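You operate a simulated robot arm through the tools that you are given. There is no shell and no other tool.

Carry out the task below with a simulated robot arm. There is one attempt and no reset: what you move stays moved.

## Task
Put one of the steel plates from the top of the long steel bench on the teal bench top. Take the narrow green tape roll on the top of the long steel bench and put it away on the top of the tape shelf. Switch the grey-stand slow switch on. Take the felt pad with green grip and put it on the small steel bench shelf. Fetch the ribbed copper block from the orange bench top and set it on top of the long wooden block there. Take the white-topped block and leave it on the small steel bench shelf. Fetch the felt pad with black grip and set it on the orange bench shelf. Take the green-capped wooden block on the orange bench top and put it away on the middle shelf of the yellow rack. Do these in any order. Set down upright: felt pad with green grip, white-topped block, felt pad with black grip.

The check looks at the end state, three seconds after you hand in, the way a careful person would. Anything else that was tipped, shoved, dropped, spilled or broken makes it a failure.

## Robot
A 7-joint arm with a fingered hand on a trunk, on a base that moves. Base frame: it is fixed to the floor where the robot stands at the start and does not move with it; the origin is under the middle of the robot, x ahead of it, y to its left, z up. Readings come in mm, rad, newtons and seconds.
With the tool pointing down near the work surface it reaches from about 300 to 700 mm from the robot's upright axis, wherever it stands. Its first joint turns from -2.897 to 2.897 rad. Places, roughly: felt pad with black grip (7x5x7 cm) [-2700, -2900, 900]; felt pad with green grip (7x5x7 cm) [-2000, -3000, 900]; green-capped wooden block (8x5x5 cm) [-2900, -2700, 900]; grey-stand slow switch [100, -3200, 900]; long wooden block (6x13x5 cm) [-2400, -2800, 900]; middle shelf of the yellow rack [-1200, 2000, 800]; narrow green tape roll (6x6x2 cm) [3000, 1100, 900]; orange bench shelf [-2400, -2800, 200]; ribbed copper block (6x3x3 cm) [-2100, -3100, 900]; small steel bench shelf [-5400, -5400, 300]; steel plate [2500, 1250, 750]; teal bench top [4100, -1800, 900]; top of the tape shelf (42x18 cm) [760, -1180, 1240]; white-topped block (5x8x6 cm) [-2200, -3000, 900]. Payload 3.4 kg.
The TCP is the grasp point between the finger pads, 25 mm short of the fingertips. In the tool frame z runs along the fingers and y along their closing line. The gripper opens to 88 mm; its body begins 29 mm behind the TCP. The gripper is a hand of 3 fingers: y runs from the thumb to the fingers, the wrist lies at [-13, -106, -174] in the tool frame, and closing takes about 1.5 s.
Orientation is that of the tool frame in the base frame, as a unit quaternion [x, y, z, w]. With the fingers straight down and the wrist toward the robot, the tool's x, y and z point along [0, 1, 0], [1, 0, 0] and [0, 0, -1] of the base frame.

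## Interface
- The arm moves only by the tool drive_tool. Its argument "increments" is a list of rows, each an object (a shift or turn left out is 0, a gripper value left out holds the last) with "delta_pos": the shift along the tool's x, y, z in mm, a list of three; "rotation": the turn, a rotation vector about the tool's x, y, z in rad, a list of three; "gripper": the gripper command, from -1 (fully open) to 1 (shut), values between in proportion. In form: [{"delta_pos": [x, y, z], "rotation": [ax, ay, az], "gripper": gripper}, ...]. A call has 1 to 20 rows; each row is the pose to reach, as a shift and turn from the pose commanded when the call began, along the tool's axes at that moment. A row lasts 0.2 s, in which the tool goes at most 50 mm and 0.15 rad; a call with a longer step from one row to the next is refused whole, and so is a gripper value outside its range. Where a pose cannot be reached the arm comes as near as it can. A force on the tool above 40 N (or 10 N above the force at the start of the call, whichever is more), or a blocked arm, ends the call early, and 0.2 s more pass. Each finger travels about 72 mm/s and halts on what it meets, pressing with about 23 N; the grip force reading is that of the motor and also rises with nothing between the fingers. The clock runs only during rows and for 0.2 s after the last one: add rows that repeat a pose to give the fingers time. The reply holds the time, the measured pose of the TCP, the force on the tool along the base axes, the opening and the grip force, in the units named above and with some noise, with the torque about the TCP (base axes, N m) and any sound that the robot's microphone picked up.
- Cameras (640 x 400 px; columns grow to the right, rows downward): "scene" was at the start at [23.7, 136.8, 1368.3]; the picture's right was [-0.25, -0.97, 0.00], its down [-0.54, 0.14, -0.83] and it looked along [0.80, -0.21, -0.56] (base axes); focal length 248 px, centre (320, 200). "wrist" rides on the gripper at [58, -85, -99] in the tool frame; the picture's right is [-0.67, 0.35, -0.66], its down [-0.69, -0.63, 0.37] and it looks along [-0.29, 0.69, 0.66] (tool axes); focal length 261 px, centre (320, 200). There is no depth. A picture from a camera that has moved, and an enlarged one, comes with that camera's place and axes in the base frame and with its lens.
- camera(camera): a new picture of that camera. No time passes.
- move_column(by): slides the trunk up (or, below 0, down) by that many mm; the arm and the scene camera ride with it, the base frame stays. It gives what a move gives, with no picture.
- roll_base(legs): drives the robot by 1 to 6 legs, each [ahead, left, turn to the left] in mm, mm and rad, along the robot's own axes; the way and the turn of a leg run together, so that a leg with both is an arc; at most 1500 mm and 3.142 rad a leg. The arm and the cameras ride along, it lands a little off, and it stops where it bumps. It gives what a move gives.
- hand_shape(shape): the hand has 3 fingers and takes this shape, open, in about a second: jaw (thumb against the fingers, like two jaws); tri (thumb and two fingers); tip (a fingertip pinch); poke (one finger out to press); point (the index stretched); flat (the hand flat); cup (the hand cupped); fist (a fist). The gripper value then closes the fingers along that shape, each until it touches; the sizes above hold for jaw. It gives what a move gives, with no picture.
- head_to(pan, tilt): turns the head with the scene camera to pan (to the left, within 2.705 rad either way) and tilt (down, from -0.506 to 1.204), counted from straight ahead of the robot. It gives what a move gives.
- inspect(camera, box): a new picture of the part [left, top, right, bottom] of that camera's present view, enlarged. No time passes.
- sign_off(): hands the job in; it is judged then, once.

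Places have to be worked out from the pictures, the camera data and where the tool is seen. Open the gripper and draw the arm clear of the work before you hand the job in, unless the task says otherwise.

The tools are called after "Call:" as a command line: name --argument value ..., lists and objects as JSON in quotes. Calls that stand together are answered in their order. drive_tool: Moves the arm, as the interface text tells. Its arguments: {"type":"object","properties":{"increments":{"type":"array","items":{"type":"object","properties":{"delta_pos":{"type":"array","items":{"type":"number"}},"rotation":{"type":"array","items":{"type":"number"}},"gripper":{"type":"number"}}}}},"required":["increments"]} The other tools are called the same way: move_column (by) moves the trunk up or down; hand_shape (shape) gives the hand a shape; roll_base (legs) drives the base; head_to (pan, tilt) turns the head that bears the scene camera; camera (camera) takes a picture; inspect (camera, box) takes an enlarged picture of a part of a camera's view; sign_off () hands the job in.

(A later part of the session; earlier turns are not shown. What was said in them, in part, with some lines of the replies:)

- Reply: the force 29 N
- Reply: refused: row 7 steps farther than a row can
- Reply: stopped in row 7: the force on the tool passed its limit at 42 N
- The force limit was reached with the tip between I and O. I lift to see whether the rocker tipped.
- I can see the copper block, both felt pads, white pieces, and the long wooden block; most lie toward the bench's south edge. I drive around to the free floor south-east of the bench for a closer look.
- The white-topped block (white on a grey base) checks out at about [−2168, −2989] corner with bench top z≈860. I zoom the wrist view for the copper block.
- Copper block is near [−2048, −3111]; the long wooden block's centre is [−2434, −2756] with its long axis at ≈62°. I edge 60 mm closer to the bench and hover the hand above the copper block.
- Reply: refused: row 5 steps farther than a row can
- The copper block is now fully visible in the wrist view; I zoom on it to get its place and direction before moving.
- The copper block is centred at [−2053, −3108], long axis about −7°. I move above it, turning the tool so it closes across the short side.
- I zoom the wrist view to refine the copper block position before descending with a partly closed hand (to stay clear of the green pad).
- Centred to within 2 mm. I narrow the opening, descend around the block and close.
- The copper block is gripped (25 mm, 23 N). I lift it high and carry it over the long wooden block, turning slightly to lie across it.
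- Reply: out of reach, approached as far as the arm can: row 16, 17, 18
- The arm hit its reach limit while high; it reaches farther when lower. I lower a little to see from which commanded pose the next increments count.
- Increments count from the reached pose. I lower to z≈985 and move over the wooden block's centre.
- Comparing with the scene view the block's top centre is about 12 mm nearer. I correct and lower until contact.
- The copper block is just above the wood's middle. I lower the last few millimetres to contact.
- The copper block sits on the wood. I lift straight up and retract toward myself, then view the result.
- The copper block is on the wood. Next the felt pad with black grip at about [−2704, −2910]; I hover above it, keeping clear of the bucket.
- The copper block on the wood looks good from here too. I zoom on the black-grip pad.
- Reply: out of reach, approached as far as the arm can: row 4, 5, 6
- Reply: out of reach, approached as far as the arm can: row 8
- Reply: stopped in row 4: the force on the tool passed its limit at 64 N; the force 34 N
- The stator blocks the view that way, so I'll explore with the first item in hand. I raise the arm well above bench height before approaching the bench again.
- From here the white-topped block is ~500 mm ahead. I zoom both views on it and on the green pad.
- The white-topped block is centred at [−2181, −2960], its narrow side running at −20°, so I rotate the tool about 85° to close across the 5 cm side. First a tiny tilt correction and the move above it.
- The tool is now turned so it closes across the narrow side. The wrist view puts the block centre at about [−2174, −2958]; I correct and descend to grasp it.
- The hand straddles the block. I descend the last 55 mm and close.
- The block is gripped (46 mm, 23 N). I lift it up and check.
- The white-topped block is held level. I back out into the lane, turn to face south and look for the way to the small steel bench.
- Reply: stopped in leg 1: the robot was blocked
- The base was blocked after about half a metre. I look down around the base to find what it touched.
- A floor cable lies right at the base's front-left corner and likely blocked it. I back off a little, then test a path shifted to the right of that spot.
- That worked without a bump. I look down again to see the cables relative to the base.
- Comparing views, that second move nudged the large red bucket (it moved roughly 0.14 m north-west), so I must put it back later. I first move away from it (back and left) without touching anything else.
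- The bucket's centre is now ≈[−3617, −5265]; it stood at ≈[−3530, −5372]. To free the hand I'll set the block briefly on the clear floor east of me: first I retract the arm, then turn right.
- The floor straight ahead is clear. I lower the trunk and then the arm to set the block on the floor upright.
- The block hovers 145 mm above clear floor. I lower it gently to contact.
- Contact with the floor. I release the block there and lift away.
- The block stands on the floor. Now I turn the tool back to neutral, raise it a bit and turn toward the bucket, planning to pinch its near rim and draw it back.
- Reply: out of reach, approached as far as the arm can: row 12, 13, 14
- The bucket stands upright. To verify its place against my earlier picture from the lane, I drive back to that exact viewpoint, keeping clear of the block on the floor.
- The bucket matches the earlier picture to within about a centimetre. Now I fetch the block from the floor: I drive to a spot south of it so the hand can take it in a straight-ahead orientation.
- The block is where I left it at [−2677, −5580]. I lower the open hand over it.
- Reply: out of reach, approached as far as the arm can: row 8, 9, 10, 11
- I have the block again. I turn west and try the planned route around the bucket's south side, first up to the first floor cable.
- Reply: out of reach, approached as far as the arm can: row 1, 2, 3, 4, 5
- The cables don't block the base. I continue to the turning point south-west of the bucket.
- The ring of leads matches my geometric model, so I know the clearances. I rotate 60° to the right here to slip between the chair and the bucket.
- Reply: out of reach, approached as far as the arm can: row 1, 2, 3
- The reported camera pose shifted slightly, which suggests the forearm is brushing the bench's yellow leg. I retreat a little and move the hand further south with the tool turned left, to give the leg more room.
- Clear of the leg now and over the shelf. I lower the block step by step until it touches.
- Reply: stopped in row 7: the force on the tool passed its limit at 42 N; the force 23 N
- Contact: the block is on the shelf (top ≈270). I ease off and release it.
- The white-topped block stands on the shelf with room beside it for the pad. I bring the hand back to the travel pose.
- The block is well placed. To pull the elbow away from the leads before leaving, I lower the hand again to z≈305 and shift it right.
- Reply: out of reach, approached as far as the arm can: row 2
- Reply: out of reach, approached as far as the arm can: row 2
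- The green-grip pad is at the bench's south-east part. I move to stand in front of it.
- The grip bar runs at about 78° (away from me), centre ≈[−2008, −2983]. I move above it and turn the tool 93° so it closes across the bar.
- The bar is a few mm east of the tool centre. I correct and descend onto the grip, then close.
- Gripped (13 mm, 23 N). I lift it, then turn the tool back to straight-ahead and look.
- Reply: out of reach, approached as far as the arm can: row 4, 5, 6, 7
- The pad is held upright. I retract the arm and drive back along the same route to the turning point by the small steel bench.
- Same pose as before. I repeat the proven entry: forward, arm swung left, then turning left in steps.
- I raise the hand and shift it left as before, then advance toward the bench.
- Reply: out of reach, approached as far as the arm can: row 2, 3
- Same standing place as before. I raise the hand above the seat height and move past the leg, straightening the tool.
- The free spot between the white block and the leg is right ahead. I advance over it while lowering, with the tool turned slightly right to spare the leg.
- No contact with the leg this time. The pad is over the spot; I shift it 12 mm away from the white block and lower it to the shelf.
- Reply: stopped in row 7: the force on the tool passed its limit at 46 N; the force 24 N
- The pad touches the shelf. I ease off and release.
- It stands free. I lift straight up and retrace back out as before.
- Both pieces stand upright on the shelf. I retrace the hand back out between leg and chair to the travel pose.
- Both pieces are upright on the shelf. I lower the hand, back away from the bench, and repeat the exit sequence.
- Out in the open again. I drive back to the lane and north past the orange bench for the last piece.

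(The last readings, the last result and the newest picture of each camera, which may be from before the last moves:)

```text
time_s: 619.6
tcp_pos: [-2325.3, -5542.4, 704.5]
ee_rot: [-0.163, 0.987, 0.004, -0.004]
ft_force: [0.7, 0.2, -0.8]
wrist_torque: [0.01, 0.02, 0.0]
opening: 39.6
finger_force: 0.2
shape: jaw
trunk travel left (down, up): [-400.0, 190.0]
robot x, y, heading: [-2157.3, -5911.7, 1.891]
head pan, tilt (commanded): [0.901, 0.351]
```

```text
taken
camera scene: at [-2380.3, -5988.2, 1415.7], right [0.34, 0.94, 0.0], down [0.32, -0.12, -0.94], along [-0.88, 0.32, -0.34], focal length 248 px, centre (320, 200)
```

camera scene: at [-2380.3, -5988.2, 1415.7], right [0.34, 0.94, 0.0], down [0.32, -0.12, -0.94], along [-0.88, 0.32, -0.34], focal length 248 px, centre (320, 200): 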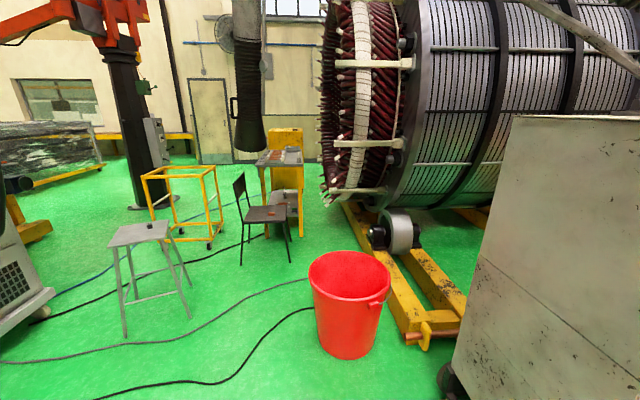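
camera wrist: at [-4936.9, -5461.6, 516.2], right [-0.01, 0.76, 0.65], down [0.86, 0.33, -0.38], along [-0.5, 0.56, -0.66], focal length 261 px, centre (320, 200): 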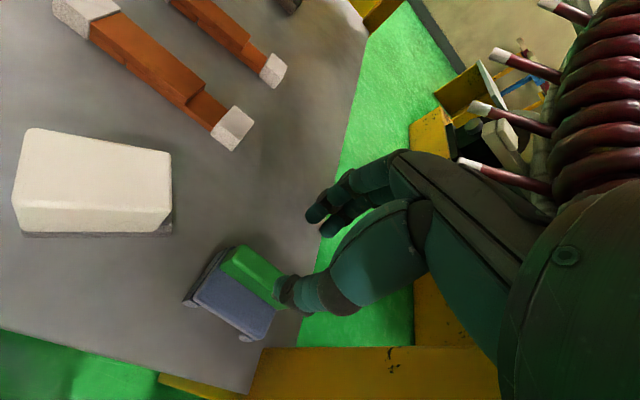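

Call:
roll_base --legs '[[1037, -725, 0], [635, -465, 0], [646, -432, 0], [646, -432, 0], [0, 0, 1.3], [0, 0, 1.278]]'

Call:
drive_tool --increments '[{"delta_pos": [0, 0, -45], "gripper": -1}, {"delta_pos": [0, 0, -90]}, {"delta_pos": [0, 0, -135]}, {"delta_pos": [0, 0, -180]}, {"delta_pos": [0, 0, -225]}, {"delta_pos": [0, 0, -270]}, {"delta_pos": [0, 0, -315]}, {"delta_pos": [0, 0, -360]}, {"delta_pos": [0, 0, -400]}, {"delta_pos": [0, 0, -400]}]'

Call:
head_to --pan -1.0 --tilt 0.4

Call:
camera --camera "scene"

Call:
head_to --pan -1.8 --tilt 0.4

Call:
camera --camera "scene"

```text
time_s: 643.8
tcp_pos: [-1271.4, -2832.6, 703.8]
ee_rot: [0.994, -0.105, 0.003, 0.005]
ft_force: [0.4, 0.7, 0.4]
wrist_torque: [0.0, 0.01, 0.02]
opening: 39.7
finger_force: 0.0
shape: jaw
trunk travel left (down, up): [-400.0, 190.0]
robot x, y, heading: [-1224.6, -2428.7, -1.785]
head pan, tilt (commanded): [0.901, 0.351]
```

```text
time_s: 646.0
tcp_pos: [-1273.8, -2829.9, 1104.4]
ee_rot: [0.994, -0.107, 0.003, 0.004]
ft_force: [1.2, -0.3, 1.4]
wrist_torque: [0.01, 0.0, -0.01]
opening: 87.8
finger_force: 0.0
shape: jaw
out of reach, approached as far as the arm can: row 2
trunk travel left (down, up): [-400.0, 190.0]
robot x, y, heading: [-1219.5, -2430.1, -1.784]
head pan, tilt (commanded): [0.901, 0.351]
```

```text
time_s: 647.8
tcp_pos: [-1274.5, -2829.9, 1104.7]
ee_rot: [0.994, -0.106, 0.003, 0.005]
ft_force: [0.3, -0.1, -0.2]
wrist_torque: [-0.01, 0.01, -0.03]
opening: 87.8
finger_force: 0.0
shape: jaw
trunk travel left (down, up): [-400.0, 190.0]
robot x, y, heading: [-1222.8, -2429.1, -1.783]
head pan, tilt (commanded): [-1.0, 0.4]
```

```text
taken
camera scene: at [-1143.8, -2435.6, 1411.2], right [-0.35, 0.94, 0.0], down [0.36, 0.14, -0.92], along [-0.86, -0.32, -0.39], focal length 248 px, centre (320, 200)
```

scene: 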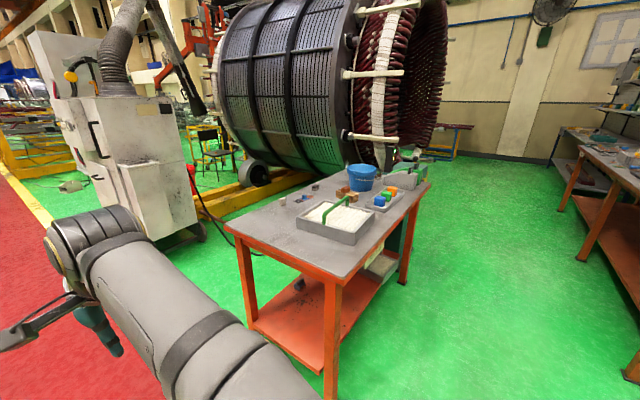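

```text
time_s: 649.0
tcp_pos: [-1276.2, -2829.4, 1103.8]
ee_rot: [0.994, -0.105, 0.003, 0.005]
ft_force: [-0.1, 0.1, 0.4]
wrist_torque: [-0.03, 0.01, -0.01]
opening: 87.8
finger_force: 0.0
shape: jaw
trunk travel left (down, up): [-400.0, 190.0]
robot x, y, heading: [-1222.8, -2432.6, -1.79]
head pan, tilt (commanded): [-1.799, 0.4]
```

```text
taken
camera scene: at [-1140.7, -2363.6, 1411.2], right [0.43, 0.9, 0.0], down [0.35, -0.17, -0.92], along [-0.83, 0.39, -0.39], focal length 248 px, centre (320, 200)
```

scene: 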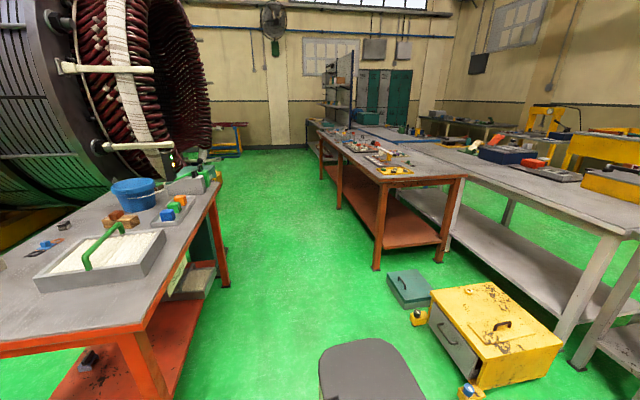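

The corridor north of the orange bench is free. I drive around to the bench's north-west part to reach the green-capped block.

Call:
roll_base --legs '[[-442, -228, 0], [248, -1360, -0.025]]'

Call:
head_to --pan -0.1 --tilt 0.7

Call:
camera --camera "scene"

Call:
camera --camera "wrist"

```text
time_s: 658.4
tcp_pos: [-2771.3, -2294.0, 1104.9]
ee_rot: [0.994, -0.111, 0.004, 0.005]
ft_force: [0.2, 0.0, -0.7]
wrist_torque: [-0.04, 0.02, 0.0]
opening: 88.1
finger_force: 0.0
shape: jaw
trunk travel left (down, up): [-400.0, 190.0]
robot x, y, heading: [-2715.6, -1899.9, -1.798]
head pan, tilt (commanded): [-1.799, 0.4]
```

```text
time_s: 660.1
tcp_pos: [-2772.5, -2293.8, 1104.1]
ee_rot: [0.994, -0.111, 0.003, 0.004]
ft_force: [0.8, 0.7, 0.6]
wrist_torque: [-0.01, 0.02, -0.01]
opening: 87.5
finger_force: 0.1
shape: jaw
trunk travel left (down, up): [-400.0, 190.0]
robot x, y, heading: [-2716.0, -1893.8, -1.799]
head pan, tilt (commanded): [-0.099, 0.7]
```

```text
taken
camera scene: at [-2575.6, -1950.9, 1384.3], right [-0.95, 0.32, 0.0], down [0.21, 0.61, -0.77], along [-0.24, -0.72, -0.64], focal length 248 px, centre (320, 200)
```

scene: 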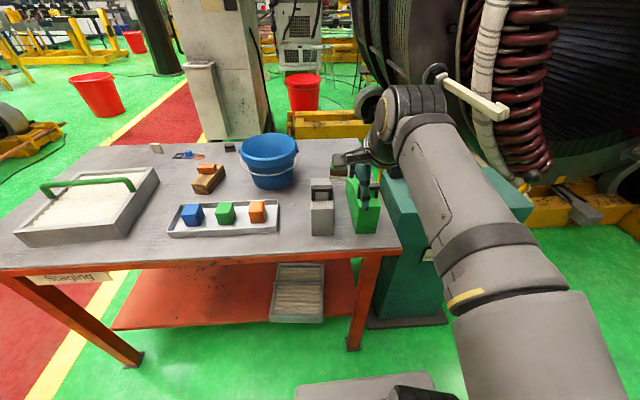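

```text
taken
camera wrist: at [-2695.4, -2223.2, 1205.0], right [-0.73, -0.18, 0.65], down [-0.53, 0.76, -0.38], along [-0.43, -0.62, -0.66], focal length 261 px, centre (320, 200)
```

wrist: 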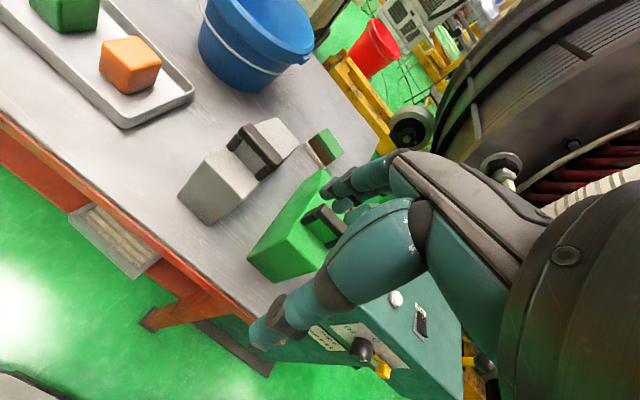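

The green-capped block sits just behind the green and grey wedges, seen from here. I move closer and raise the trunk for a better view over them.

Call:
move_column --by 150

Call:
roll_base --legs '[[140, 0, 0]]'

Call:
head_to --pan -0.35 --tilt 0.85

Call:
camera --camera "scene"

Call:
camera --camera "wrist"

```text
time_s: 661.8
tcp_pos: [-2770.8, -2293.7, 1255.1]
ee_rot: [0.994, -0.111, 0.003, 0.005]
ft_force: [0.3, 0.1, -0.2]
wrist_torque: [0.04, 0.02, 0.02]
opening: 88.0
finger_force: 0.0
shape: jaw
trunk travel left (down, up): [-550.0, 40.0]
robot x, y, heading: [-2714.9, -1892.0, -1.798]
head pan, tilt (commanded): [-0.099, 0.7]
```

```text
time_s: 663.2
tcp_pos: [-2801.6, -2434.1, 1253.8]
ee_rot: [0.994, -0.11, 0.003, 0.005]
ft_force: [0.9, -0.7, 0.2]
wrist_torque: [0.02, 0.0, 0.0]
opening: 87.7
finger_force: 0.1
shape: jaw
trunk travel left (down, up): [-550.0, 40.0]
robot x, y, heading: [-2746.4, -2030.4, -1.798]
head pan, tilt (commanded): [-0.099, 0.7]
```

```text
time_s: 664.0
tcp_pos: [-2803.5, -2433.0, 1256.2]
ee_rot: [0.994, -0.11, 0.004, 0.005]
ft_force: [-0.9, 0.7, 0.3]
wrist_torque: [-0.02, 0.01, -0.02]
opening: 88.1
finger_force: 0.1
shape: jaw
trunk travel left (down, up): [-550.0, 40.0]
robot x, y, heading: [-2745.6, -2032.3, -1.79]
head pan, tilt (commanded): [-0.351, 0.85]
```

```text
taken
camera scene: at [-2622.7, -2074.7, 1522.1], right [-0.84, 0.54, 0.0], down [0.41, 0.63, -0.66], along [-0.36, -0.55, -0.75], focal length 248 px, centre (320, 200)
```

scene: 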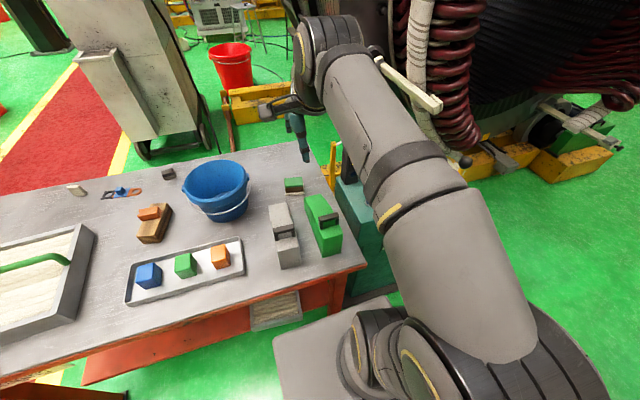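

```text
taken
camera wrist: at [-2726.8, -2362.0, 1354.9], right [-0.73, -0.19, 0.65], down [-0.53, 0.76, -0.38], along [-0.43, -0.62, -0.66], focal length 261 px, centre (320, 200)
```

wrist: 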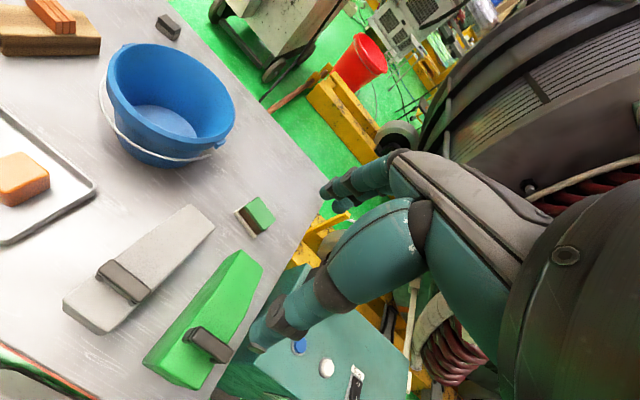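

Clear view now. I zoom in on the green-capped block and its neighbours.

Call:
inspect --camera "wrist" --box '[160, 170, 340, 300]'

Call:
inspect --camera "scene" --box '[240, 150, 380, 290]'

```text
3.08 times, centred on (250, 235) of wrist
camera zoom: at [-2726.8, -2362.0, 1354.9], right [-0.73, -0.19, 0.65], down [-0.53, 0.76, -0.38], along [-0.43, -0.62, -0.66], focal length 802 px, centre (535, 92)
```

zoom: 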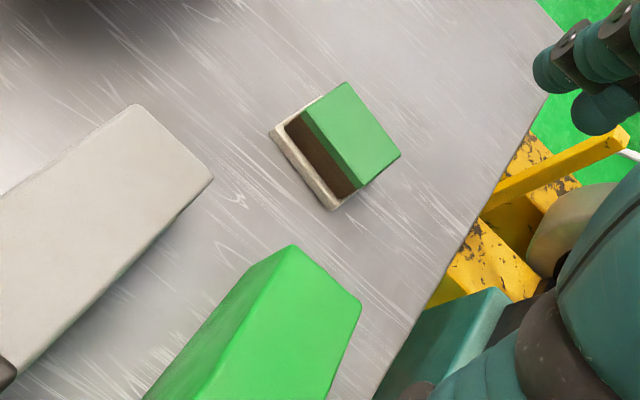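

```text
2.86 times, centred on (310, 220) of scene
camera zoom: at [-2622.7, -2074.7, 1522.1], right [-0.84, 0.54, 0.0], down [0.41, 0.63, -0.66], along [-0.36, -0.55, -0.75], focal length 710 px, centre (349, 143)
```

zoom: 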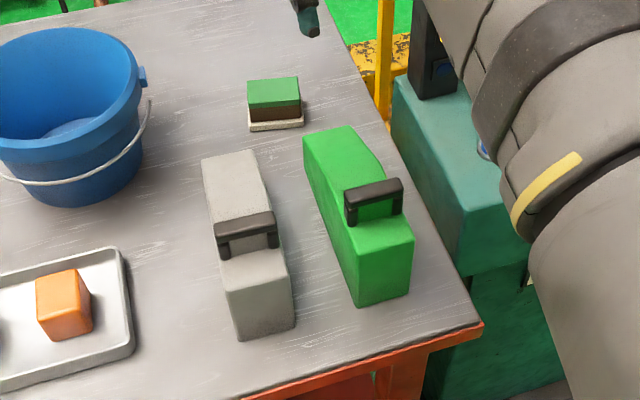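

The green-capped block is centred at [−2882, −2647], short side at ≈65°, with ~60 mm of space before the green wedge. I first level the tool and move above it, high over the wedges.

Call:
drive_tool --increments '[{"delta_pos": [0, 0, 20], "rotation": [0.011, -0.0085, 0], "gripper": -0.6}, {"delta_pos": [-6, 45, 40], "rotation": [0.011, -0.0085, 0]}, {"delta_pos": [-12, 90, 60], "rotation": [0.011, -0.0085, 0]}, {"delta_pos": [-18, 135, 75], "rotation": [0.011, -0.0085, 0]}, {"delta_pos": [-24, 180, 95], "rotation": [0.011, -0.0085, 0]}, {"delta_pos": [-30, 226, 115], "rotation": [0.011, -0.0085, 0]}, {"delta_pos": [-30, 226, 150], "rotation": [0.011, -0.0085, 0]}, {"delta_pos": [-30, 226, 150], "rotation": [0.011, -0.0085, 0]}]'

Call:
drive_tool --increments '[{"rotation": [0, 0, 0.1]}, {"rotation": [0, 0, 0.21]}, {"rotation": [0, 0, 0.21]}]'

Call:
camera --camera "wrist"

Call:
inspect --camera "scene" --box '[240, 130, 380, 270]'

```text
refused: row 6 steps farther than a row can; nothing moved
```

```text
time_s: 664.8
tcp_pos: [-2802.7, -2433.1, 1252.8]
ee_rot: [0.977, -0.215, 0.004, 0.004]
ft_force: [0.7, -0.7, -0.1]
wrist_torque: [0.0, -0.03, 0.0]
opening: 87.8
finger_force: 0.1
shape: jaw
trunk travel left (down, up): [-550.0, 40.0]
robot x, y, heading: [-2742.4, -2032.8, -1.799]
head pan, tilt (commanded): [-0.351, 0.85]
```

```text
taken
camera wrist: at [-2714.1, -2379.5, 1354.8], right [-0.76, -0.03, 0.65], down [-0.36, 0.86, -0.38], along [-0.55, -0.52, -0.66], focal length 261 px, centre (320, 200)
```

wrist: 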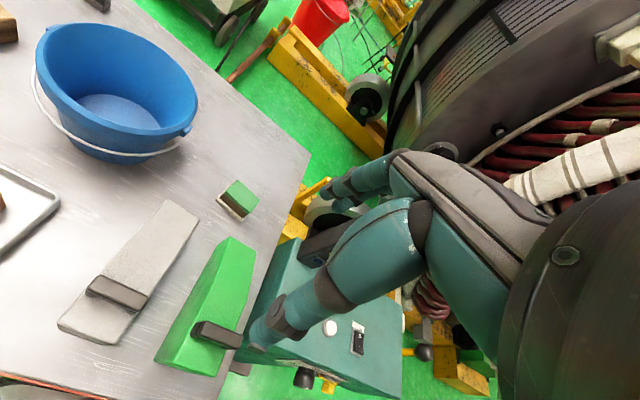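

```text
2.86 times, centred on (310, 200) of scene
camera zoom: at [-2622.7, -2074.6, 1522.0], right [-0.84, 0.54, 0.0], down [0.41, 0.63, -0.66], along [-0.36, -0.55, -0.75], focal length 710 px, centre (349, 200)
```

zoom: 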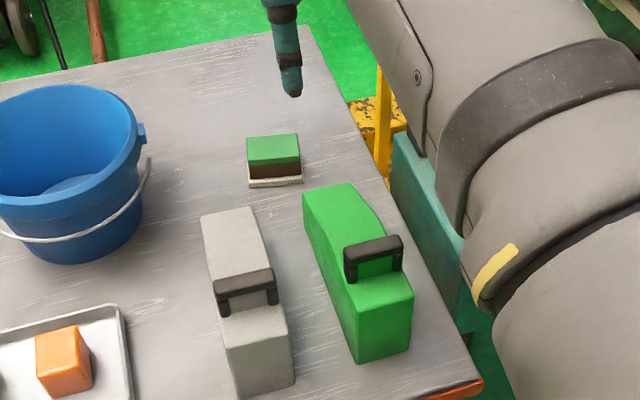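

One step was too long; only the turn was done. I redo the move above the block in smaller steps.

Call:
drive_tool --increments '[{"delta_pos": [2.5, 32.5, 21], "rotation": [0.006, -0.009, 0], "gripper": -0.6}, {"delta_pos": [5, 65, 42], "rotation": [0.006, -0.009, 0]}, {"delta_pos": [7.6, 97.5, 64], "rotation": [0.006, -0.009, 0]}, {"delta_pos": [10, 130, 85], "rotation": [0.006, -0.009, 0]}, {"delta_pos": [12.7, 162.5, 107], "rotation": [0.006, -0.009, 0]}, {"delta_pos": [15.2, 195, 128], "rotation": [0.006, -0.009, 0]}, {"delta_pos": [17.8, 227.4, 150], "rotation": [0.006, -0.009, 0]}, {"delta_pos": [17.8, 227.4, 150], "rotation": [0.006, -0.009, 0]}]'

Call:
camera --camera "wrist"

Call:
inspect --camera "scene" --box '[240, 130, 380, 270]'

```text
time_s: 666.5
tcp_pos: [-2878.7, -2648.2, 1110.1]
ee_rot: [0.977, -0.214, 0.0, 0.001]
ft_force: [1.3, 0.9, 0.2]
wrist_torque: [0.03, -0.04, 0.03]
opening: 70.7
finger_force: 0.0
shape: jaw
trunk travel left (down, up): [-550.0, 40.0]
robot x, y, heading: [-2745.9, -2029.1, -1.795]
head pan, tilt (commanded): [-0.351, 0.85]
```

```text
taken
camera wrist: at [-2789.7, -2595.2, 1210.6], right [-0.75, -0.04, 0.66], down [-0.36, 0.86, -0.37], along [-0.55, -0.51, -0.66], focal length 261 px, centre (320, 200)
```

wrist: 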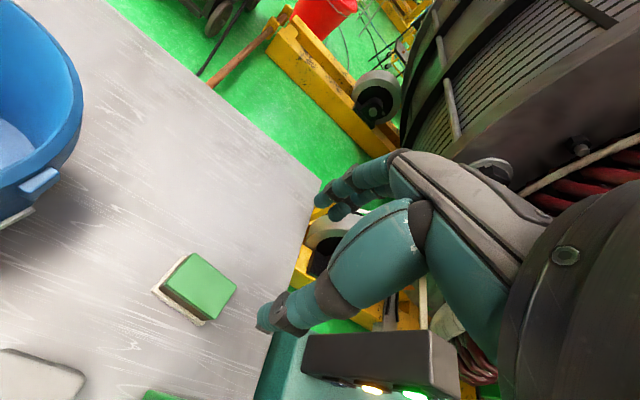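

```text
2.86 times, centred on (310, 200) of scene
camera zoom: at [-2622.7, -2074.6, 1522.0], right [-0.84, 0.54, 0.0], down [0.41, 0.63, -0.66], along [-0.36, -0.55, -0.75], focal length 710 px, centre (349, 200)
```

zoom: 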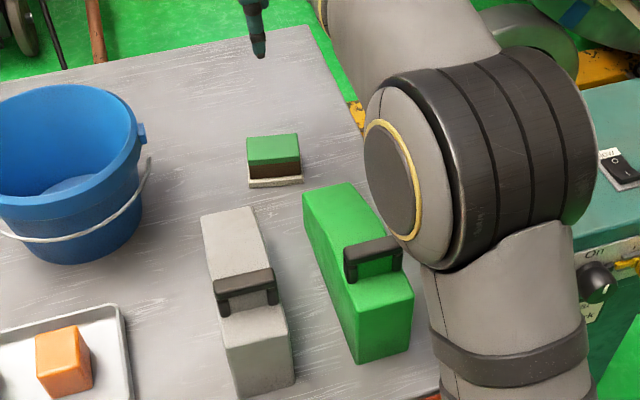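

Centred over the block. I descend with the thumb in the gap before the wedge.

Call:
drive_tool --increments '[{"delta_pos": [0, 1, 40], "gripper": -0.6}, {"delta_pos": [0, 1, 80]}, {"delta_pos": [0, 1, 120]}, {"delta_pos": [0, 1, 150]}, {"delta_pos": [0, 1, 150]}]'

Call:
camera --camera "wrist"

Call:
inspect --camera "scene" --box '[240, 130, 380, 270]'

```text
time_s: 667.8
tcp_pos: [-2879.0, -2650.0, 953.9]
ee_rot: [0.976, -0.216, 0.0, 0.001]
ft_force: [0.7, -0.4, -0.9]
wrist_torque: [-0.02, 0.02, 0.06]
opening: 70.5
finger_force: 0.0
shape: jaw
trunk travel left (down, up): [-550.0, 40.0]
robot x, y, heading: [-2748.2, -2033.4, -1.791]
head pan, tilt (commanded): [-0.351, 0.85]
```

```text
taken
camera wrist: at [-2789.7, -2596.5, 1054.7], right [-0.75, -0.04, 0.66], down [-0.36, 0.86, -0.37], along [-0.55, -0.51, -0.66], focal length 261 px, centre (320, 200)
```

wrist: 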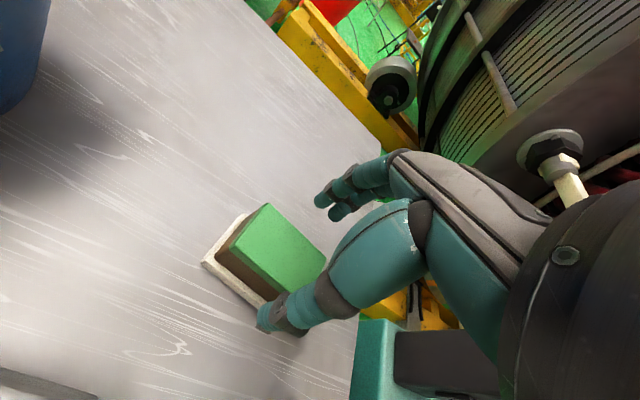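

```text
2.86 times, centred on (310, 200) of scene
camera zoom: at [-2622.7, -2074.7, 1522.0], right [-0.84, 0.54, 0.0], down [0.41, 0.63, -0.66], along [-0.36, -0.55, -0.75], focal length 710 px, centre (349, 200)
```

zoom: 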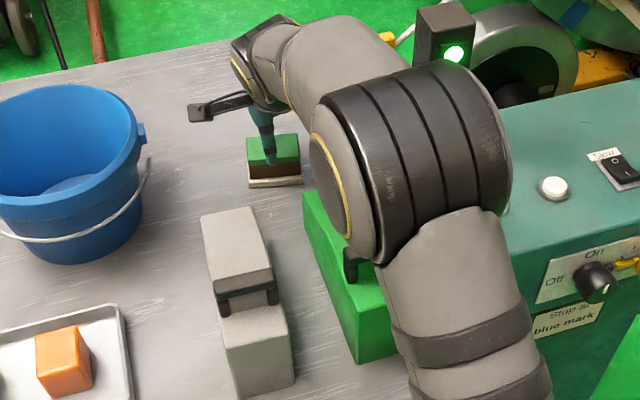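

Good alignment, nothing touched. I lower the last 55 mm and close.

Call:
drive_tool --increments '[{"delta_pos": [0, 1, 20], "gripper": -0.6}, {"delta_pos": [0, 1, 40]}, {"delta_pos": [0, 1, 54]}, {"delta_pos": [0, 1, 54]}, {"delta_pos": [0, 1, 54], "gripper": 1}, {"delta_pos": [0, 1, 54], "gripper": 1}, {"delta_pos": [0, 1, 54], "gripper": 1}, {"delta_pos": [0, 1, 54], "gripper": 1}, {"delta_pos": [0, 1, 54], "gripper": 1}, {"delta_pos": [0, 1, 54], "gripper": 1}]'

Call:
camera --camera "wrist"

```text
time_s: 670.0
tcp_pos: [-2881.4, -2650.7, 902.2]
ee_rot: [0.977, -0.214, 0.0, 0.001]
ft_force: [-0.5, 0.3, 0.6]
wrist_torque: [-0.03, -0.01, 0.01]
opening: 36.2
finger_force: 22.7
shape: jaw
trunk travel left (down, up): [-550.0, 40.0]
robot x, y, heading: [-2745.4, -2032.5, -1.79]
head pan, tilt (commanded): [-0.351, 0.85]
```

```text
taken
camera wrist: at [-2791.9, -2596.6, 1003.3], right [-0.75, -0.04, 0.66], down [-0.36, 0.86, -0.37], along [-0.55, -0.51, -0.66], focal length 261 px, centre (320, 200)
```

wrist: 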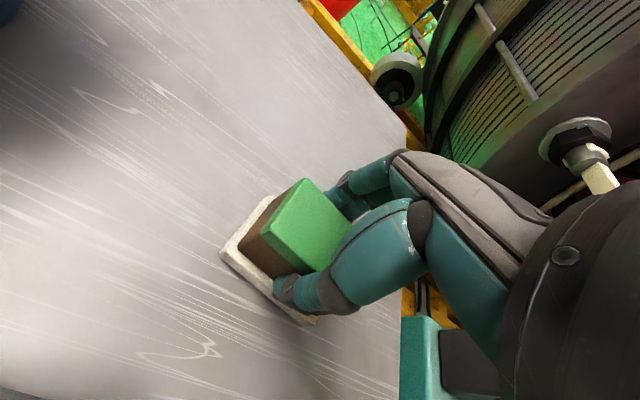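

Gripped (36 mm, 23 N). I lift straight up and check that the whole piece comes along.

Call:
drive_tool --increments '[{"delta_pos": [0, 0, -10], "gripper": 1}, {"delta_pos": [0, 0, -45], "gripper": 1}, {"delta_pos": [0, 0, -85], "gripper": 1}, {"delta_pos": [0, 0, -125], "gripper": 1}, {"delta_pos": [0, 0, -165], "gripper": 1}, {"delta_pos": [0, 0, -205], "gripper": 1}, {"delta_pos": [0, 0, -205], "gripper": 1}]'

Call:
camera --camera "wrist"

```text
time_s: 671.5
tcp_pos: [-2880.8, -2647.0, 1106.6]
ee_rot: [0.977, -0.214, -0.001, 0.001]
ft_force: [-0.2, -0.2, -0.1]
wrist_torque: [0.0, -0.02, 0.0]
opening: 36.3
finger_force: 23.2
shape: jaw
trunk travel left (down, up): [-550.0, 40.0]
robot x, y, heading: [-2746.4, -2033.8, -1.792]
head pan, tilt (commanded): [-0.351, 0.85]
```

```text
taken
camera wrist: at [-2791.5, -2594.5, 1207.1], right [-0.75, -0.04, 0.66], down [-0.36, 0.86, -0.37], along [-0.55, -0.51, -0.66], focal length 261 px, centre (320, 200)
```

wrist: 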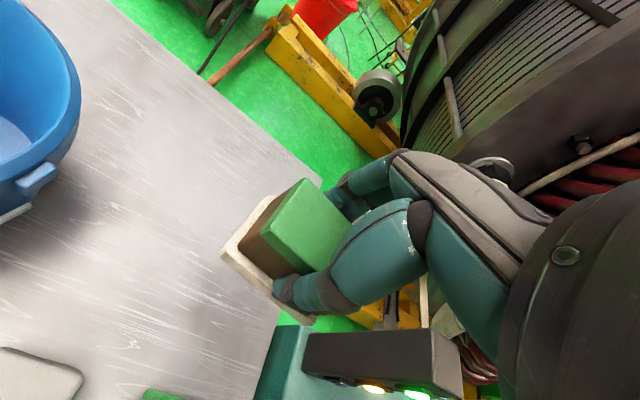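

The whole piece is in the hand. I retract over the wedges, back away from the bench, and set off north along the lane toward the yellow rack.

Call:
drive_tool --increments '[{"delta_pos": [-8, -40, 0], "rotation": [0, 0, -0.04], "gripper": 1}, {"delta_pos": [-17, -81, 0], "rotation": [0, 0, -0.08], "gripper": 1}, {"delta_pos": [-26, -121, 0], "rotation": [0, 0, -0.12], "gripper": 1}, {"delta_pos": [-34, -162, 0], "rotation": [0, 0, -0.16], "gripper": 1}, {"delta_pos": [-43, -202, 0], "rotation": [0, 0, -0.21], "gripper": 1}, {"delta_pos": [-43, -202, 0], "rotation": [0, 0, -0.21], "gripper": 1}]'

Call:
roll_base --legs '[[-140, 0, 0], [-248, 1360, 0], [-420, 660, 0]]'

Call:
head_to --pan 2.4 --tilt 0.4

Call:
camera --camera "scene"

```text
time_s: 673.0
tcp_pos: [-2837.6, -2449.1, 1106.4]
ee_rot: [0.994, -0.111, 0.0, 0.001]
ft_force: [-1.0, 0.7, -0.3]
wrist_torque: [0.02, 0.01, 0.0]
opening: 36.3
finger_force: 22.7
shape: jaw
trunk travel left (down, up): [-550.0, 40.0]
robot x, y, heading: [-2745.7, -2031.4, -1.795]
head pan, tilt (commanded): [-0.351, 0.85]
```

```text
time_s: 684.8
tcp_pos: [-653.4, -2093.1, 1105.4]
ee_rot: [0.994, -0.109, 0.0, 0.001]
ft_force: [-0.2, 0.0, -0.9]
wrist_torque: [-0.01, 0.0, 0.0]
opening: 36.0
finger_force: 23.0
shape: jaw
trunk travel left (down, up): [-550.0, 40.0]
robot x, y, heading: [-562.0, -1674.9, -1.79]
head pan, tilt (commanded): [-0.351, 0.85]
```

```text
time_s: 687.2
tcp_pos: [-654.6, -2092.5, 1105.6]
ee_rot: [0.994, -0.109, -0.001, 0.0]
ft_force: [-0.1, -0.3, -0.6]
wrist_torque: [-0.04, 0.02, 0.01]
opening: 36.3
finger_force: 22.8
shape: jaw
trunk travel left (down, up): [-550.0, 40.0]
robot x, y, heading: [-567.5, -1678.2, -1.792]
head pan, tilt (commanded): [2.4, 0.4]
```

```text
taken
camera scene: at [-322.5, -1598.3, 1561.1], right [0.57, -0.82, 0.0], down [-0.32, -0.22, -0.92], along [0.76, 0.53, -0.39], focal length 248 px, centre (320, 200)
```

scene: 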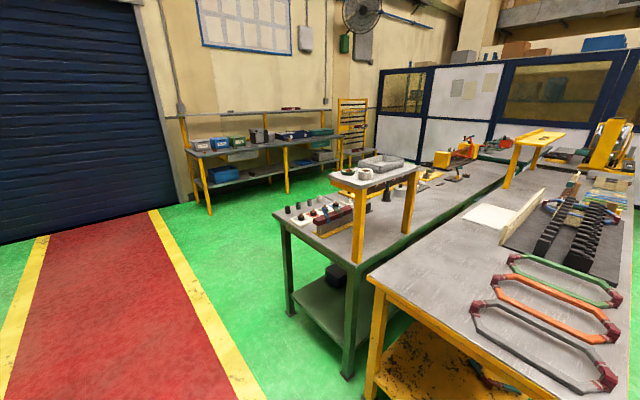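

Now I turn around and drive north to the aisle in front of the yellow rack.

Call:
roll_base --legs '[[0, 0, 1.55], [0, 0, 1.554], [1386, 142, 0], [916, 447, 0]]'

Call:
head_to --pan 0.9 --tilt 0.4

Call:
camera --camera "scene"

```text
time_s: 706.3
tcp_pos: [-311.4, 1048.4, 1106.5]
ee_rot: [0.167, 0.986, 0.0, 0.0]
ft_force: [-0.2, -0.2, -0.7]
wrist_torque: [0.0, 0.02, 0.02]
opening: 35.6
finger_force: 23.1
shape: jaw
trunk travel left (down, up): [-550.0, 40.0]
robot x, y, heading: [-449.4, 640.6, 1.235]
head pan, tilt (commanded): [2.4, 0.4]
```

```text
time_s: 707.9
tcp_pos: [-311.5, 1048.5, 1105.8]
ee_rot: [0.167, 0.986, 0.001, 0.0]
ft_force: [-0.6, 0.4, -1.1]
wrist_torque: [-0.01, 0.04, 0.02]
opening: 35.6
finger_force: 23.0
shape: jaw
trunk travel left (down, up): [-550.0, 40.0]
robot x, y, heading: [-450.5, 646.0, 1.237]
head pan, tilt (commanded): [0.901, 0.4]
```

```text
taken
camera scene: at [-669.4, 719.5, 1561.1], right [0.84, 0.54, 0.0], down [0.21, -0.33, -0.92], along [-0.49, 0.78, -0.39], focal length 248 px, centre (320, 200)
```

scene: 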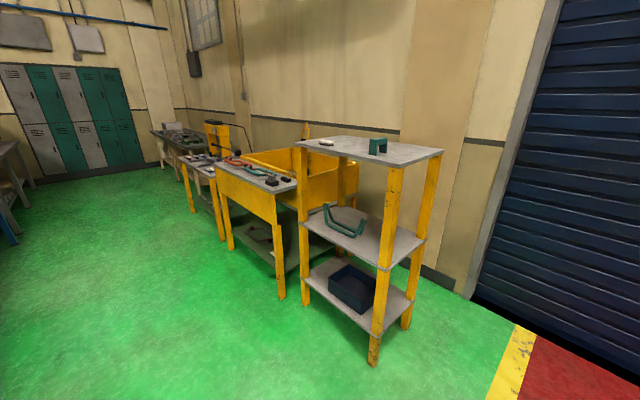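

The rack's middle shelf (z≈740) has free space at its right front. I drive to a stand-off in front of it and lower the trunk so the hand can enter under the top shelf.

Call:
roll_base --legs '[[183, 955, 0.063]]'

Call:
move_column --by -260

Call:
head_to --pan -0.1 --tilt 0.4

Call:
camera --camera "scene"

Call:
camera --camera "wrist"

```text
time_s: 713.0
tcp_pos: [-1203.4, 1526.4, 1105.8]
ee_rot: [0.142, 0.99, 0.0, 0.0]
ft_force: [0.3, 0.1, -1.2]
wrist_torque: [-0.02, -0.03, 0.0]
opening: 35.5
finger_force: 22.8
shape: jaw
trunk travel left (down, up): [-550.0, 40.0]
robot x, y, heading: [-1319.9, 1113.8, 1.286]
head pan, tilt (commanded): [0.901, 0.4]
```

```text
time_s: 715.7
tcp_pos: [-1202.0, 1526.2, 846.1]
ee_rot: [0.142, 0.99, 0.001, 0.0]
ft_force: [-0.4, -0.3, -1.1]
wrist_torque: [-0.05, 0.01, 0.0]
opening: 35.5
finger_force: 22.9
shape: jaw
trunk travel left (down, up): [-290.0, 300.0]
robot x, y, heading: [-1322.6, 1114.5, 1.281]
head pan, tilt (commanded): [0.901, 0.4]
```

```text
time_s: 717.0
tcp_pos: [-1203.0, 1526.3, 846.1]
ee_rot: [0.142, 0.99, 0.001, 0.001]
ft_force: [-0.3, 0.0, -1.2]
wrist_torque: [0.02, -0.01, 0.01]
opening: 35.7
finger_force: 23.0
shape: jaw
trunk travel left (down, up): [-290.0, 300.0]
robot x, y, heading: [-1319.6, 1118.1, 1.278]
head pan, tilt (commanded): [-0.099, 0.4]
```

```text
taken
camera scene: at [-1454.9, 1190.3, 1301.2], right [0.93, -0.38, 0.0], down [-0.15, -0.36, -0.92], along [0.35, 0.85, -0.39], focal length 248 px, centre (320, 200)
```

scene: 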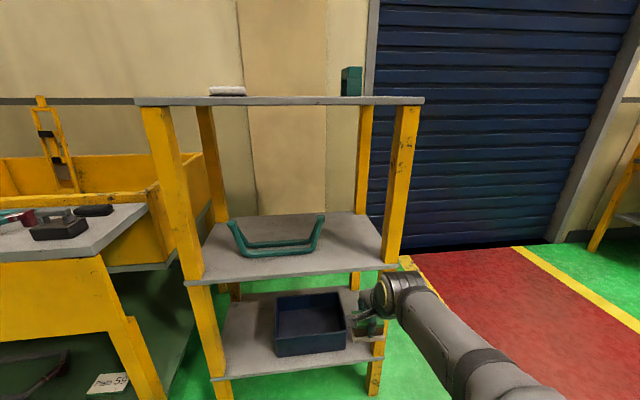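

```text
taken
camera wrist: at [-1280.6, 1460.3, 946.6], right [0.74, 0.15, 0.66], down [0.48, -0.8, -0.37], along [0.47, 0.59, -0.66], focal length 261 px, centre (320, 200)
```

wrist: 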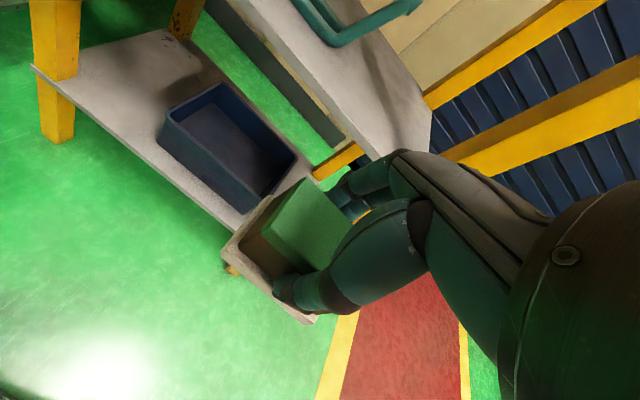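

The free spot right of the teal bracket is at about [−1037, 1901]. I drive forward and slightly right so it lies straight ahead of the hand.

Call:
roll_base --legs '[[275, -50, 0.02]]'

Call:
camera --camera "scene"

Call:
camera --camera "wrist"

```text
time_s: 719.0
tcp_pos: [-1086.8, 1785.4, 844.9]
ee_rot: [0.131, 0.991, 0.001, 0.0]
ft_force: [0.4, 0.1, -1.0]
wrist_torque: [-0.05, -0.03, 0.0]
opening: 35.7
finger_force: 23.0
shape: jaw
trunk travel left (down, up): [-290.0, 300.0]
robot x, y, heading: [-1190.3, 1374.5, 1.303]
head pan, tilt (commanded): [-0.099, 0.4]
```

```text
taken
camera scene: at [-1331.8, 1443.4, 1301.2], right [0.93, -0.36, 0.0], down [-0.14, -0.36, -0.92], along [0.33, 0.86, -0.39], focal length 248 px, centre (320, 200)
```

scene: 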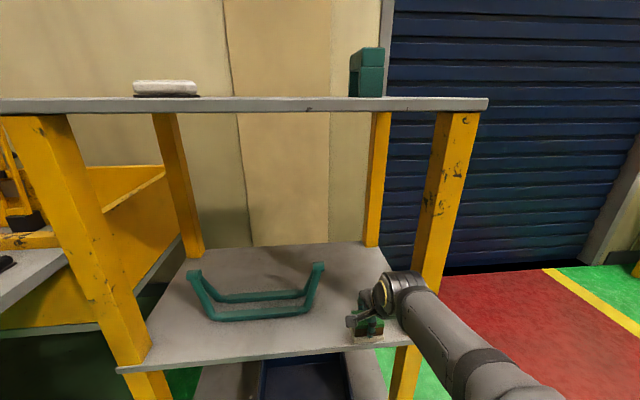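

```text
taken
camera wrist: at [-1164.1, 1717.4, 946.6], right [0.74, 0.16, 0.66], down [0.5, -0.78, -0.37], along [0.45, 0.6, -0.66], focal length 261 px, centre (320, 200)
```

wrist: 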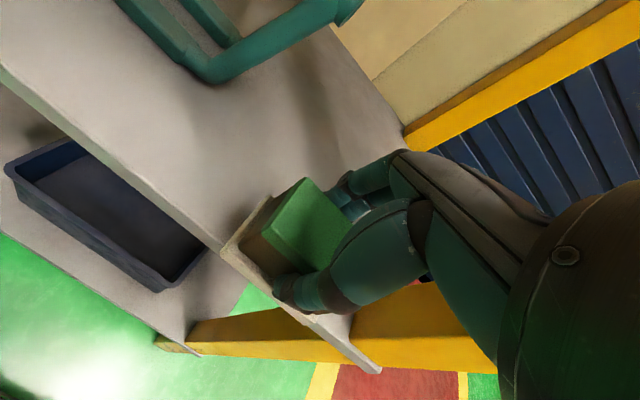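

I extend the hand 117 mm into the rack over the free spot, then lower.

Call:
drive_tool --increments '[{"delta_pos": [2, 30, 0], "gripper": 1}, {"delta_pos": [4, 60, 0], "gripper": 1}, {"delta_pos": [6, 90, 0], "gripper": 1}, {"delta_pos": [7, 117, 0], "gripper": 1}, {"delta_pos": [7, 117, 0], "gripper": 1}]'

Call:
camera --camera "scene"

Call:
camera --camera "wrist"

```text
time_s: 720.2
tcp_pos: [-1065.5, 1901.0, 846.9]
ee_rot: [0.13, 0.991, 0.001, 0.001]
ft_force: [-0.8, -0.1, -0.5]
wrist_torque: [0.01, -0.01, -0.02]
opening: 35.4
finger_force: 22.9
shape: jaw
trunk travel left (down, up): [-290.0, 300.0]
robot x, y, heading: [-1191.0, 1371.0, 1.31]
head pan, tilt (commanded): [-0.099, 0.4]
```

```text
taken
camera scene: at [-1331.7, 1443.7, 1301.1], right [0.93, -0.36, 0.0], down [-0.14, -0.36, -0.92], along [0.33, 0.86, -0.39], focal length 248 px, centre (320, 200)
```

scene: 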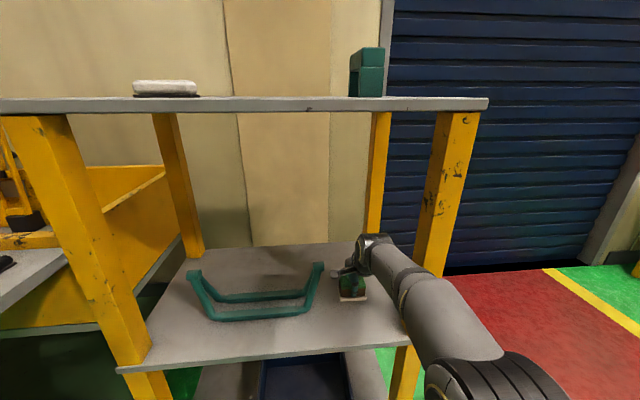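

```text
taken
camera wrist: at [-1141.8, 1833.0, 947.6], right [0.74, 0.16, 0.66], down [0.5, -0.78, -0.37], along [0.45, 0.6, -0.66], focal length 261 px, centre (320, 200)
```

wrist: 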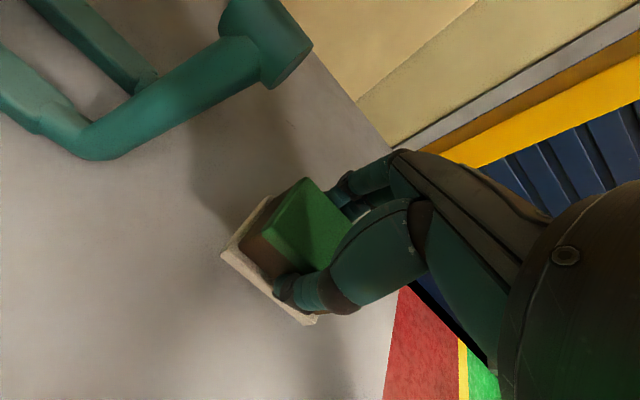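

The block is over clear shelf, right of the teal bracket. I lower it to contact.

Call:
drive_tool --increments '[{"delta_pos": [0, 0, 25], "gripper": 1}, {"delta_pos": [0, 0, 45], "gripper": 1}, {"delta_pos": [0, 0, 55], "gripper": 1}, {"delta_pos": [0, 0, 61], "gripper": 1}, {"delta_pos": [0, 0, 66], "gripper": 1}, {"delta_pos": [0, 0, 70], "gripper": 1}, {"delta_pos": [0, 0, 70], "gripper": 1}]'

Call:
camera --camera "wrist"

```text
time_s: 721.1
tcp_pos: [-1063.2, 1903.4, 797.1]
ee_rot: [0.13, 0.991, 0.014, 0.002]
ft_force: [-0.7, -3.4, 22.2]
wrist_torque: [-0.27, 0.11, 0.02]
opening: 37.9
finger_force: 23.1
shape: jaw
trunk travel left (down, up): [-290.0, 300.0]
robot x, y, heading: [-1191.4, 1370.8, 1.309]
head pan, tilt (commanded): [-0.099, 0.4]
stopped in row 4: the force on the tool passed its limit at 48 N (the readings are from after the stop); the commanded pose is now the measured one
```

```text
taken
camera wrist: at [-1140.9, 1832.6, 896.1], right [0.73, 0.14, 0.66], down [0.5, -0.77, -0.38], along [0.46, 0.62, -0.64], focal length 261 px, centre (320, 200)
```

wrist: 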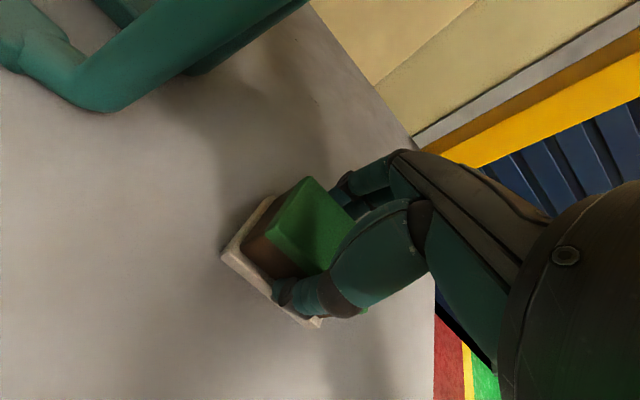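

Contact (shelf ≈755). I ease off and level the tool, then release.

Call:
drive_tool --increments '[{"delta_pos": [0, 0, -4], "rotation": [0.015, 0, 0], "gripper": 1}, {"delta_pos": [0, 0, -5], "rotation": [0.026, 0, 0], "gripper": 1}, {"delta_pos": [0, 0, -5], "rotation": [0.026, 0, 0], "gripper": 1}]'

Call:
inspect --camera "scene" --box '[280, 220, 440, 340]'

```text
time_s: 721.9
tcp_pos: [-1063.2, 1902.8, 799.6]
ee_rot: [0.13, 0.991, -0.004, -0.001]
ft_force: [1.9, 1.7, 6.3]
wrist_torque: [0.15, -0.04, -0.01]
opening: 37.1
finger_force: 22.4
shape: jaw
trunk travel left (down, up): [-290.0, 300.0]
robot x, y, heading: [-1196.2, 1372.9, 1.307]
head pan, tilt (commanded): [-0.099, 0.4]
```

```text
3.33 times, centred on (360, 280) of scene
camera zoom: at [-1331.8, 1443.2, 1301.1], right [0.93, -0.36, 0.0], down [-0.14, -0.36, -0.92], along [0.33, 0.86, -0.39], focal length 828 px, centre (187, -67)
```

zoom: 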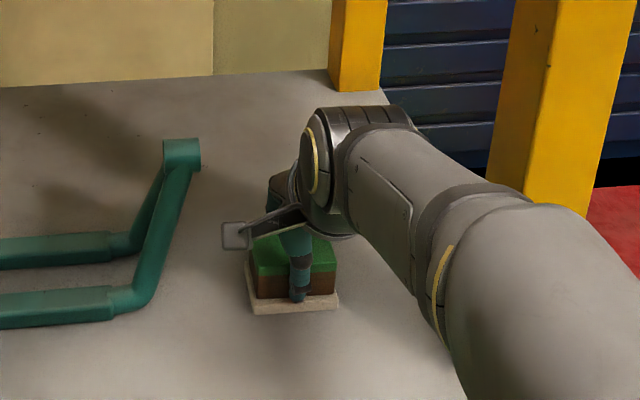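

The block sits flat on the shelf. I open the fingers and lift.

Call:
drive_tool --increments '[{"delta_pos": [0, 0, -1], "gripper": 0.7}, {"delta_pos": [0, 0, -1], "gripper": 0.3}, {"delta_pos": [0, 0, -1], "gripper": -0.1}, {"delta_pos": [0, 0, -1], "gripper": -0.4}, {"delta_pos": [0, 0, -1], "gripper": -0.5}, {"delta_pos": [0, 0, -1], "gripper": -0.5}, {"delta_pos": [0, 0, -15], "gripper": -0.5}, {"delta_pos": [0, 0, -45], "gripper": -0.5}, {"delta_pos": [0, 0, -75], "gripper": -0.5}, {"delta_pos": [0, 0, -75], "gripper": -0.5}]'

Call:
camera --camera "wrist"

Call:
inspect --camera "scene" --box '[280, 220, 440, 340]'

```text
time_s: 724.1
tcp_pos: [-1061.2, 1903.9, 875.0]
ee_rot: [0.131, 0.991, -0.003, -0.001]
ft_force: [-0.8, 0.4, -0.2]
wrist_torque: [0.01, -0.02, 0.02]
opening: 65.8
finger_force: 0.0
shape: jaw
trunk travel left (down, up): [-290.0, 300.0]
robot x, y, heading: [-1194.4, 1372.8, 1.303]
head pan, tilt (commanded): [-0.099, 0.4]
```

```text
taken
camera wrist: at [-1138.3, 1837.4, 976.6], right [0.74, 0.17, 0.65], down [0.5, -0.79, -0.36], along [0.45, 0.59, -0.67], focal length 261 px, centre (320, 200)
```

wrist: 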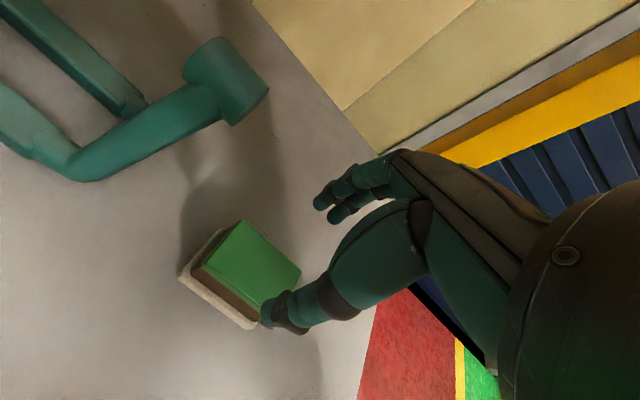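

```text
3.33 times, centred on (360, 280) of scene
camera zoom: at [-1331.8, 1443.4, 1301.2], right [0.93, -0.36, 0.0], down [-0.14, -0.36, -0.92], along [0.33, 0.86, -0.39], focal length 828 px, centre (187, -67)
```

zoom: 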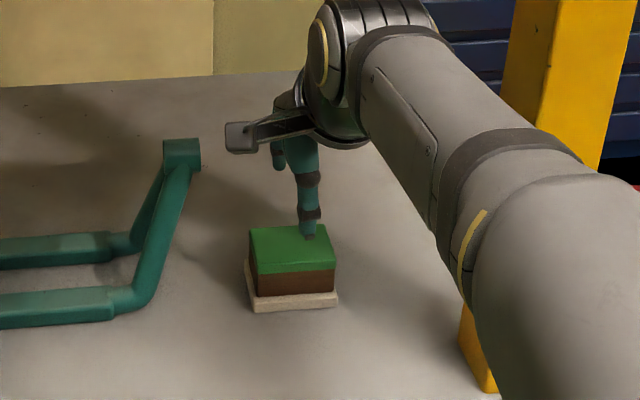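

The green-capped block stands on the middle shelf. I back straight out of the rack and take a last look.

Call:
roll_base --legs '[[-350, 0, 0]]'

Call:
drive_tool --increments '[{"delta_pos": [0, -30, 0], "gripper": -1}, {"delta_pos": [0, -60, 0], "gripper": -1}, {"delta_pos": [0, -60, 0], "gripper": -1}]'

Call:
camera --camera "scene"

Call:
head_to --pan 2.4 --tilt 0.3

Call:
camera --camera "scene"

```text
time_s: 726.4
tcp_pos: [-1152.5, 1563.6, 874.8]
ee_rot: [0.131, 0.991, -0.004, -0.002]
ft_force: [-0.3, 0.1, -0.3]
wrist_torque: [-0.01, -0.01, 0.0]
opening: 65.6
finger_force: 0.0
shape: jaw
trunk travel left (down, up): [-290.0, 300.0]
robot x, y, heading: [-1291.1, 1035.3, 1.307]
head pan, tilt (commanded): [-0.099, 0.4]
```

```text
time_s: 727.2
tcp_pos: [-1169.2, 1504.7, 873.5]
ee_rot: [0.131, 0.991, -0.003, -0.002]
ft_force: [0.3, 0.8, 0.3]
wrist_torque: [0.01, -0.02, 0.01]
opening: 87.8
finger_force: 0.1
shape: jaw
trunk travel left (down, up): [-290.0, 300.0]
robot x, y, heading: [-1286.5, 1031.5, 1.301]
head pan, tilt (commanded): [-0.099, 0.4]
```

```text
taken
camera scene: at [-1423.8, 1103.0, 1301.2], right [0.93, -0.36, 0.0], down [-0.14, -0.36, -0.92], along [0.33, 0.86, -0.39], focal length 248 px, centre (320, 200)
```

scene: 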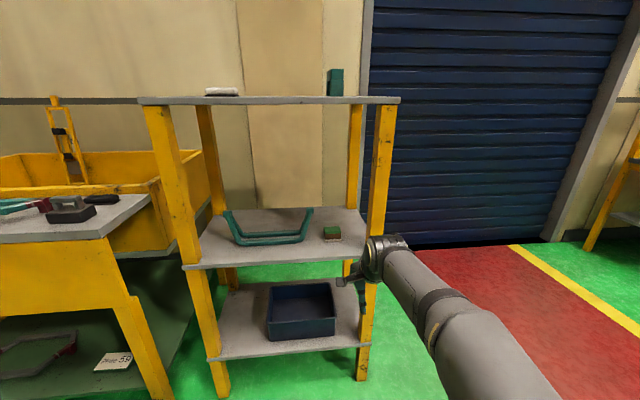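

```text
time_s: 729.4
tcp_pos: [-1169.7, 1506.6, 875.5]
ee_rot: [0.132, 0.991, -0.003, -0.002]
ft_force: [-0.4, 0.5, 0.2]
wrist_torque: [-0.01, 0.04, 0.0]
opening: 87.2
finger_force: 0.0
shape: jaw
trunk travel left (down, up): [-290.0, 300.0]
robot x, y, heading: [-1288.6, 1029.9, 1.304]
head pan, tilt (commanded): [2.4, 0.3]
```

```text
taken
camera scene: at [-1535.7, 966.8, 1310.4], right [-0.53, 0.85, 0.0], down [0.25, 0.16, -0.96], along [-0.81, -0.51, -0.3], focal length 248 px, centre (320, 200)
```

scene: 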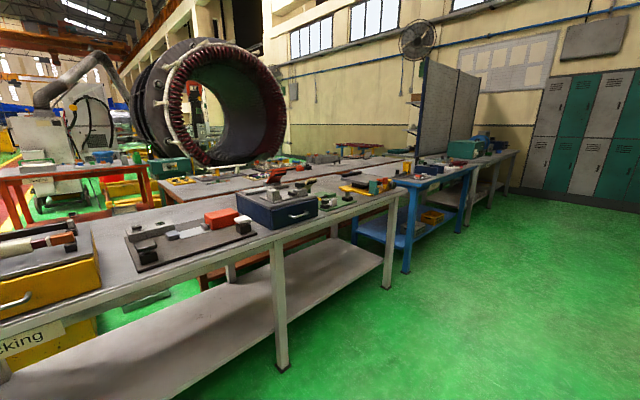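

The green-capped block is on the rack's middle shelf. Every other placement was seen in place in earlier pictures. The red bucket I nudged was put back to within about 1 cm of where it stood. The hand is open and clear, so I hand in.

Call:
sign_off

```text
The job is handed in.
```

I did all eight parts of the job and handed it in. I have no verdict from the check yet.

**What is where now:**
- **Steel plate:** plate "72" lies on the teal bench top.
- **Green tape roll:** on top of the tape shelf, beside the white roll.
- **Slow switch:** pressed to the "I" side on the grey stand, so it is on.
- **Copper block:** lies across the top of the long wooden block.
- **Felt pad with black grip:** upright on the orange bench shelf.
- **White-topped block and felt pad with green grip:** both upright on the small steel bench shelf, a few centimetres apart.
- **Green-capped block:** on the middle shelf of the yellow rack.

**Two contacts could count against the job:**
- **Red bucket:** while driving to the small steel bench I pushed the large red bucket about 14 cm. I pulled it back by its rim; compared with an earlier picture from almost the same spot, it is within about 1 cm of where it stood and upright.
- **Bench leg:** while reaching the small steel bench shelf, my forearm most likely brushed the yellow leg of that bench. I backed off straight away, and the pictures showed no sign that the bench had moved.

To free the hand for moving the bucket, I stood the white-topped block on the floor for a short while and then picked it up again.
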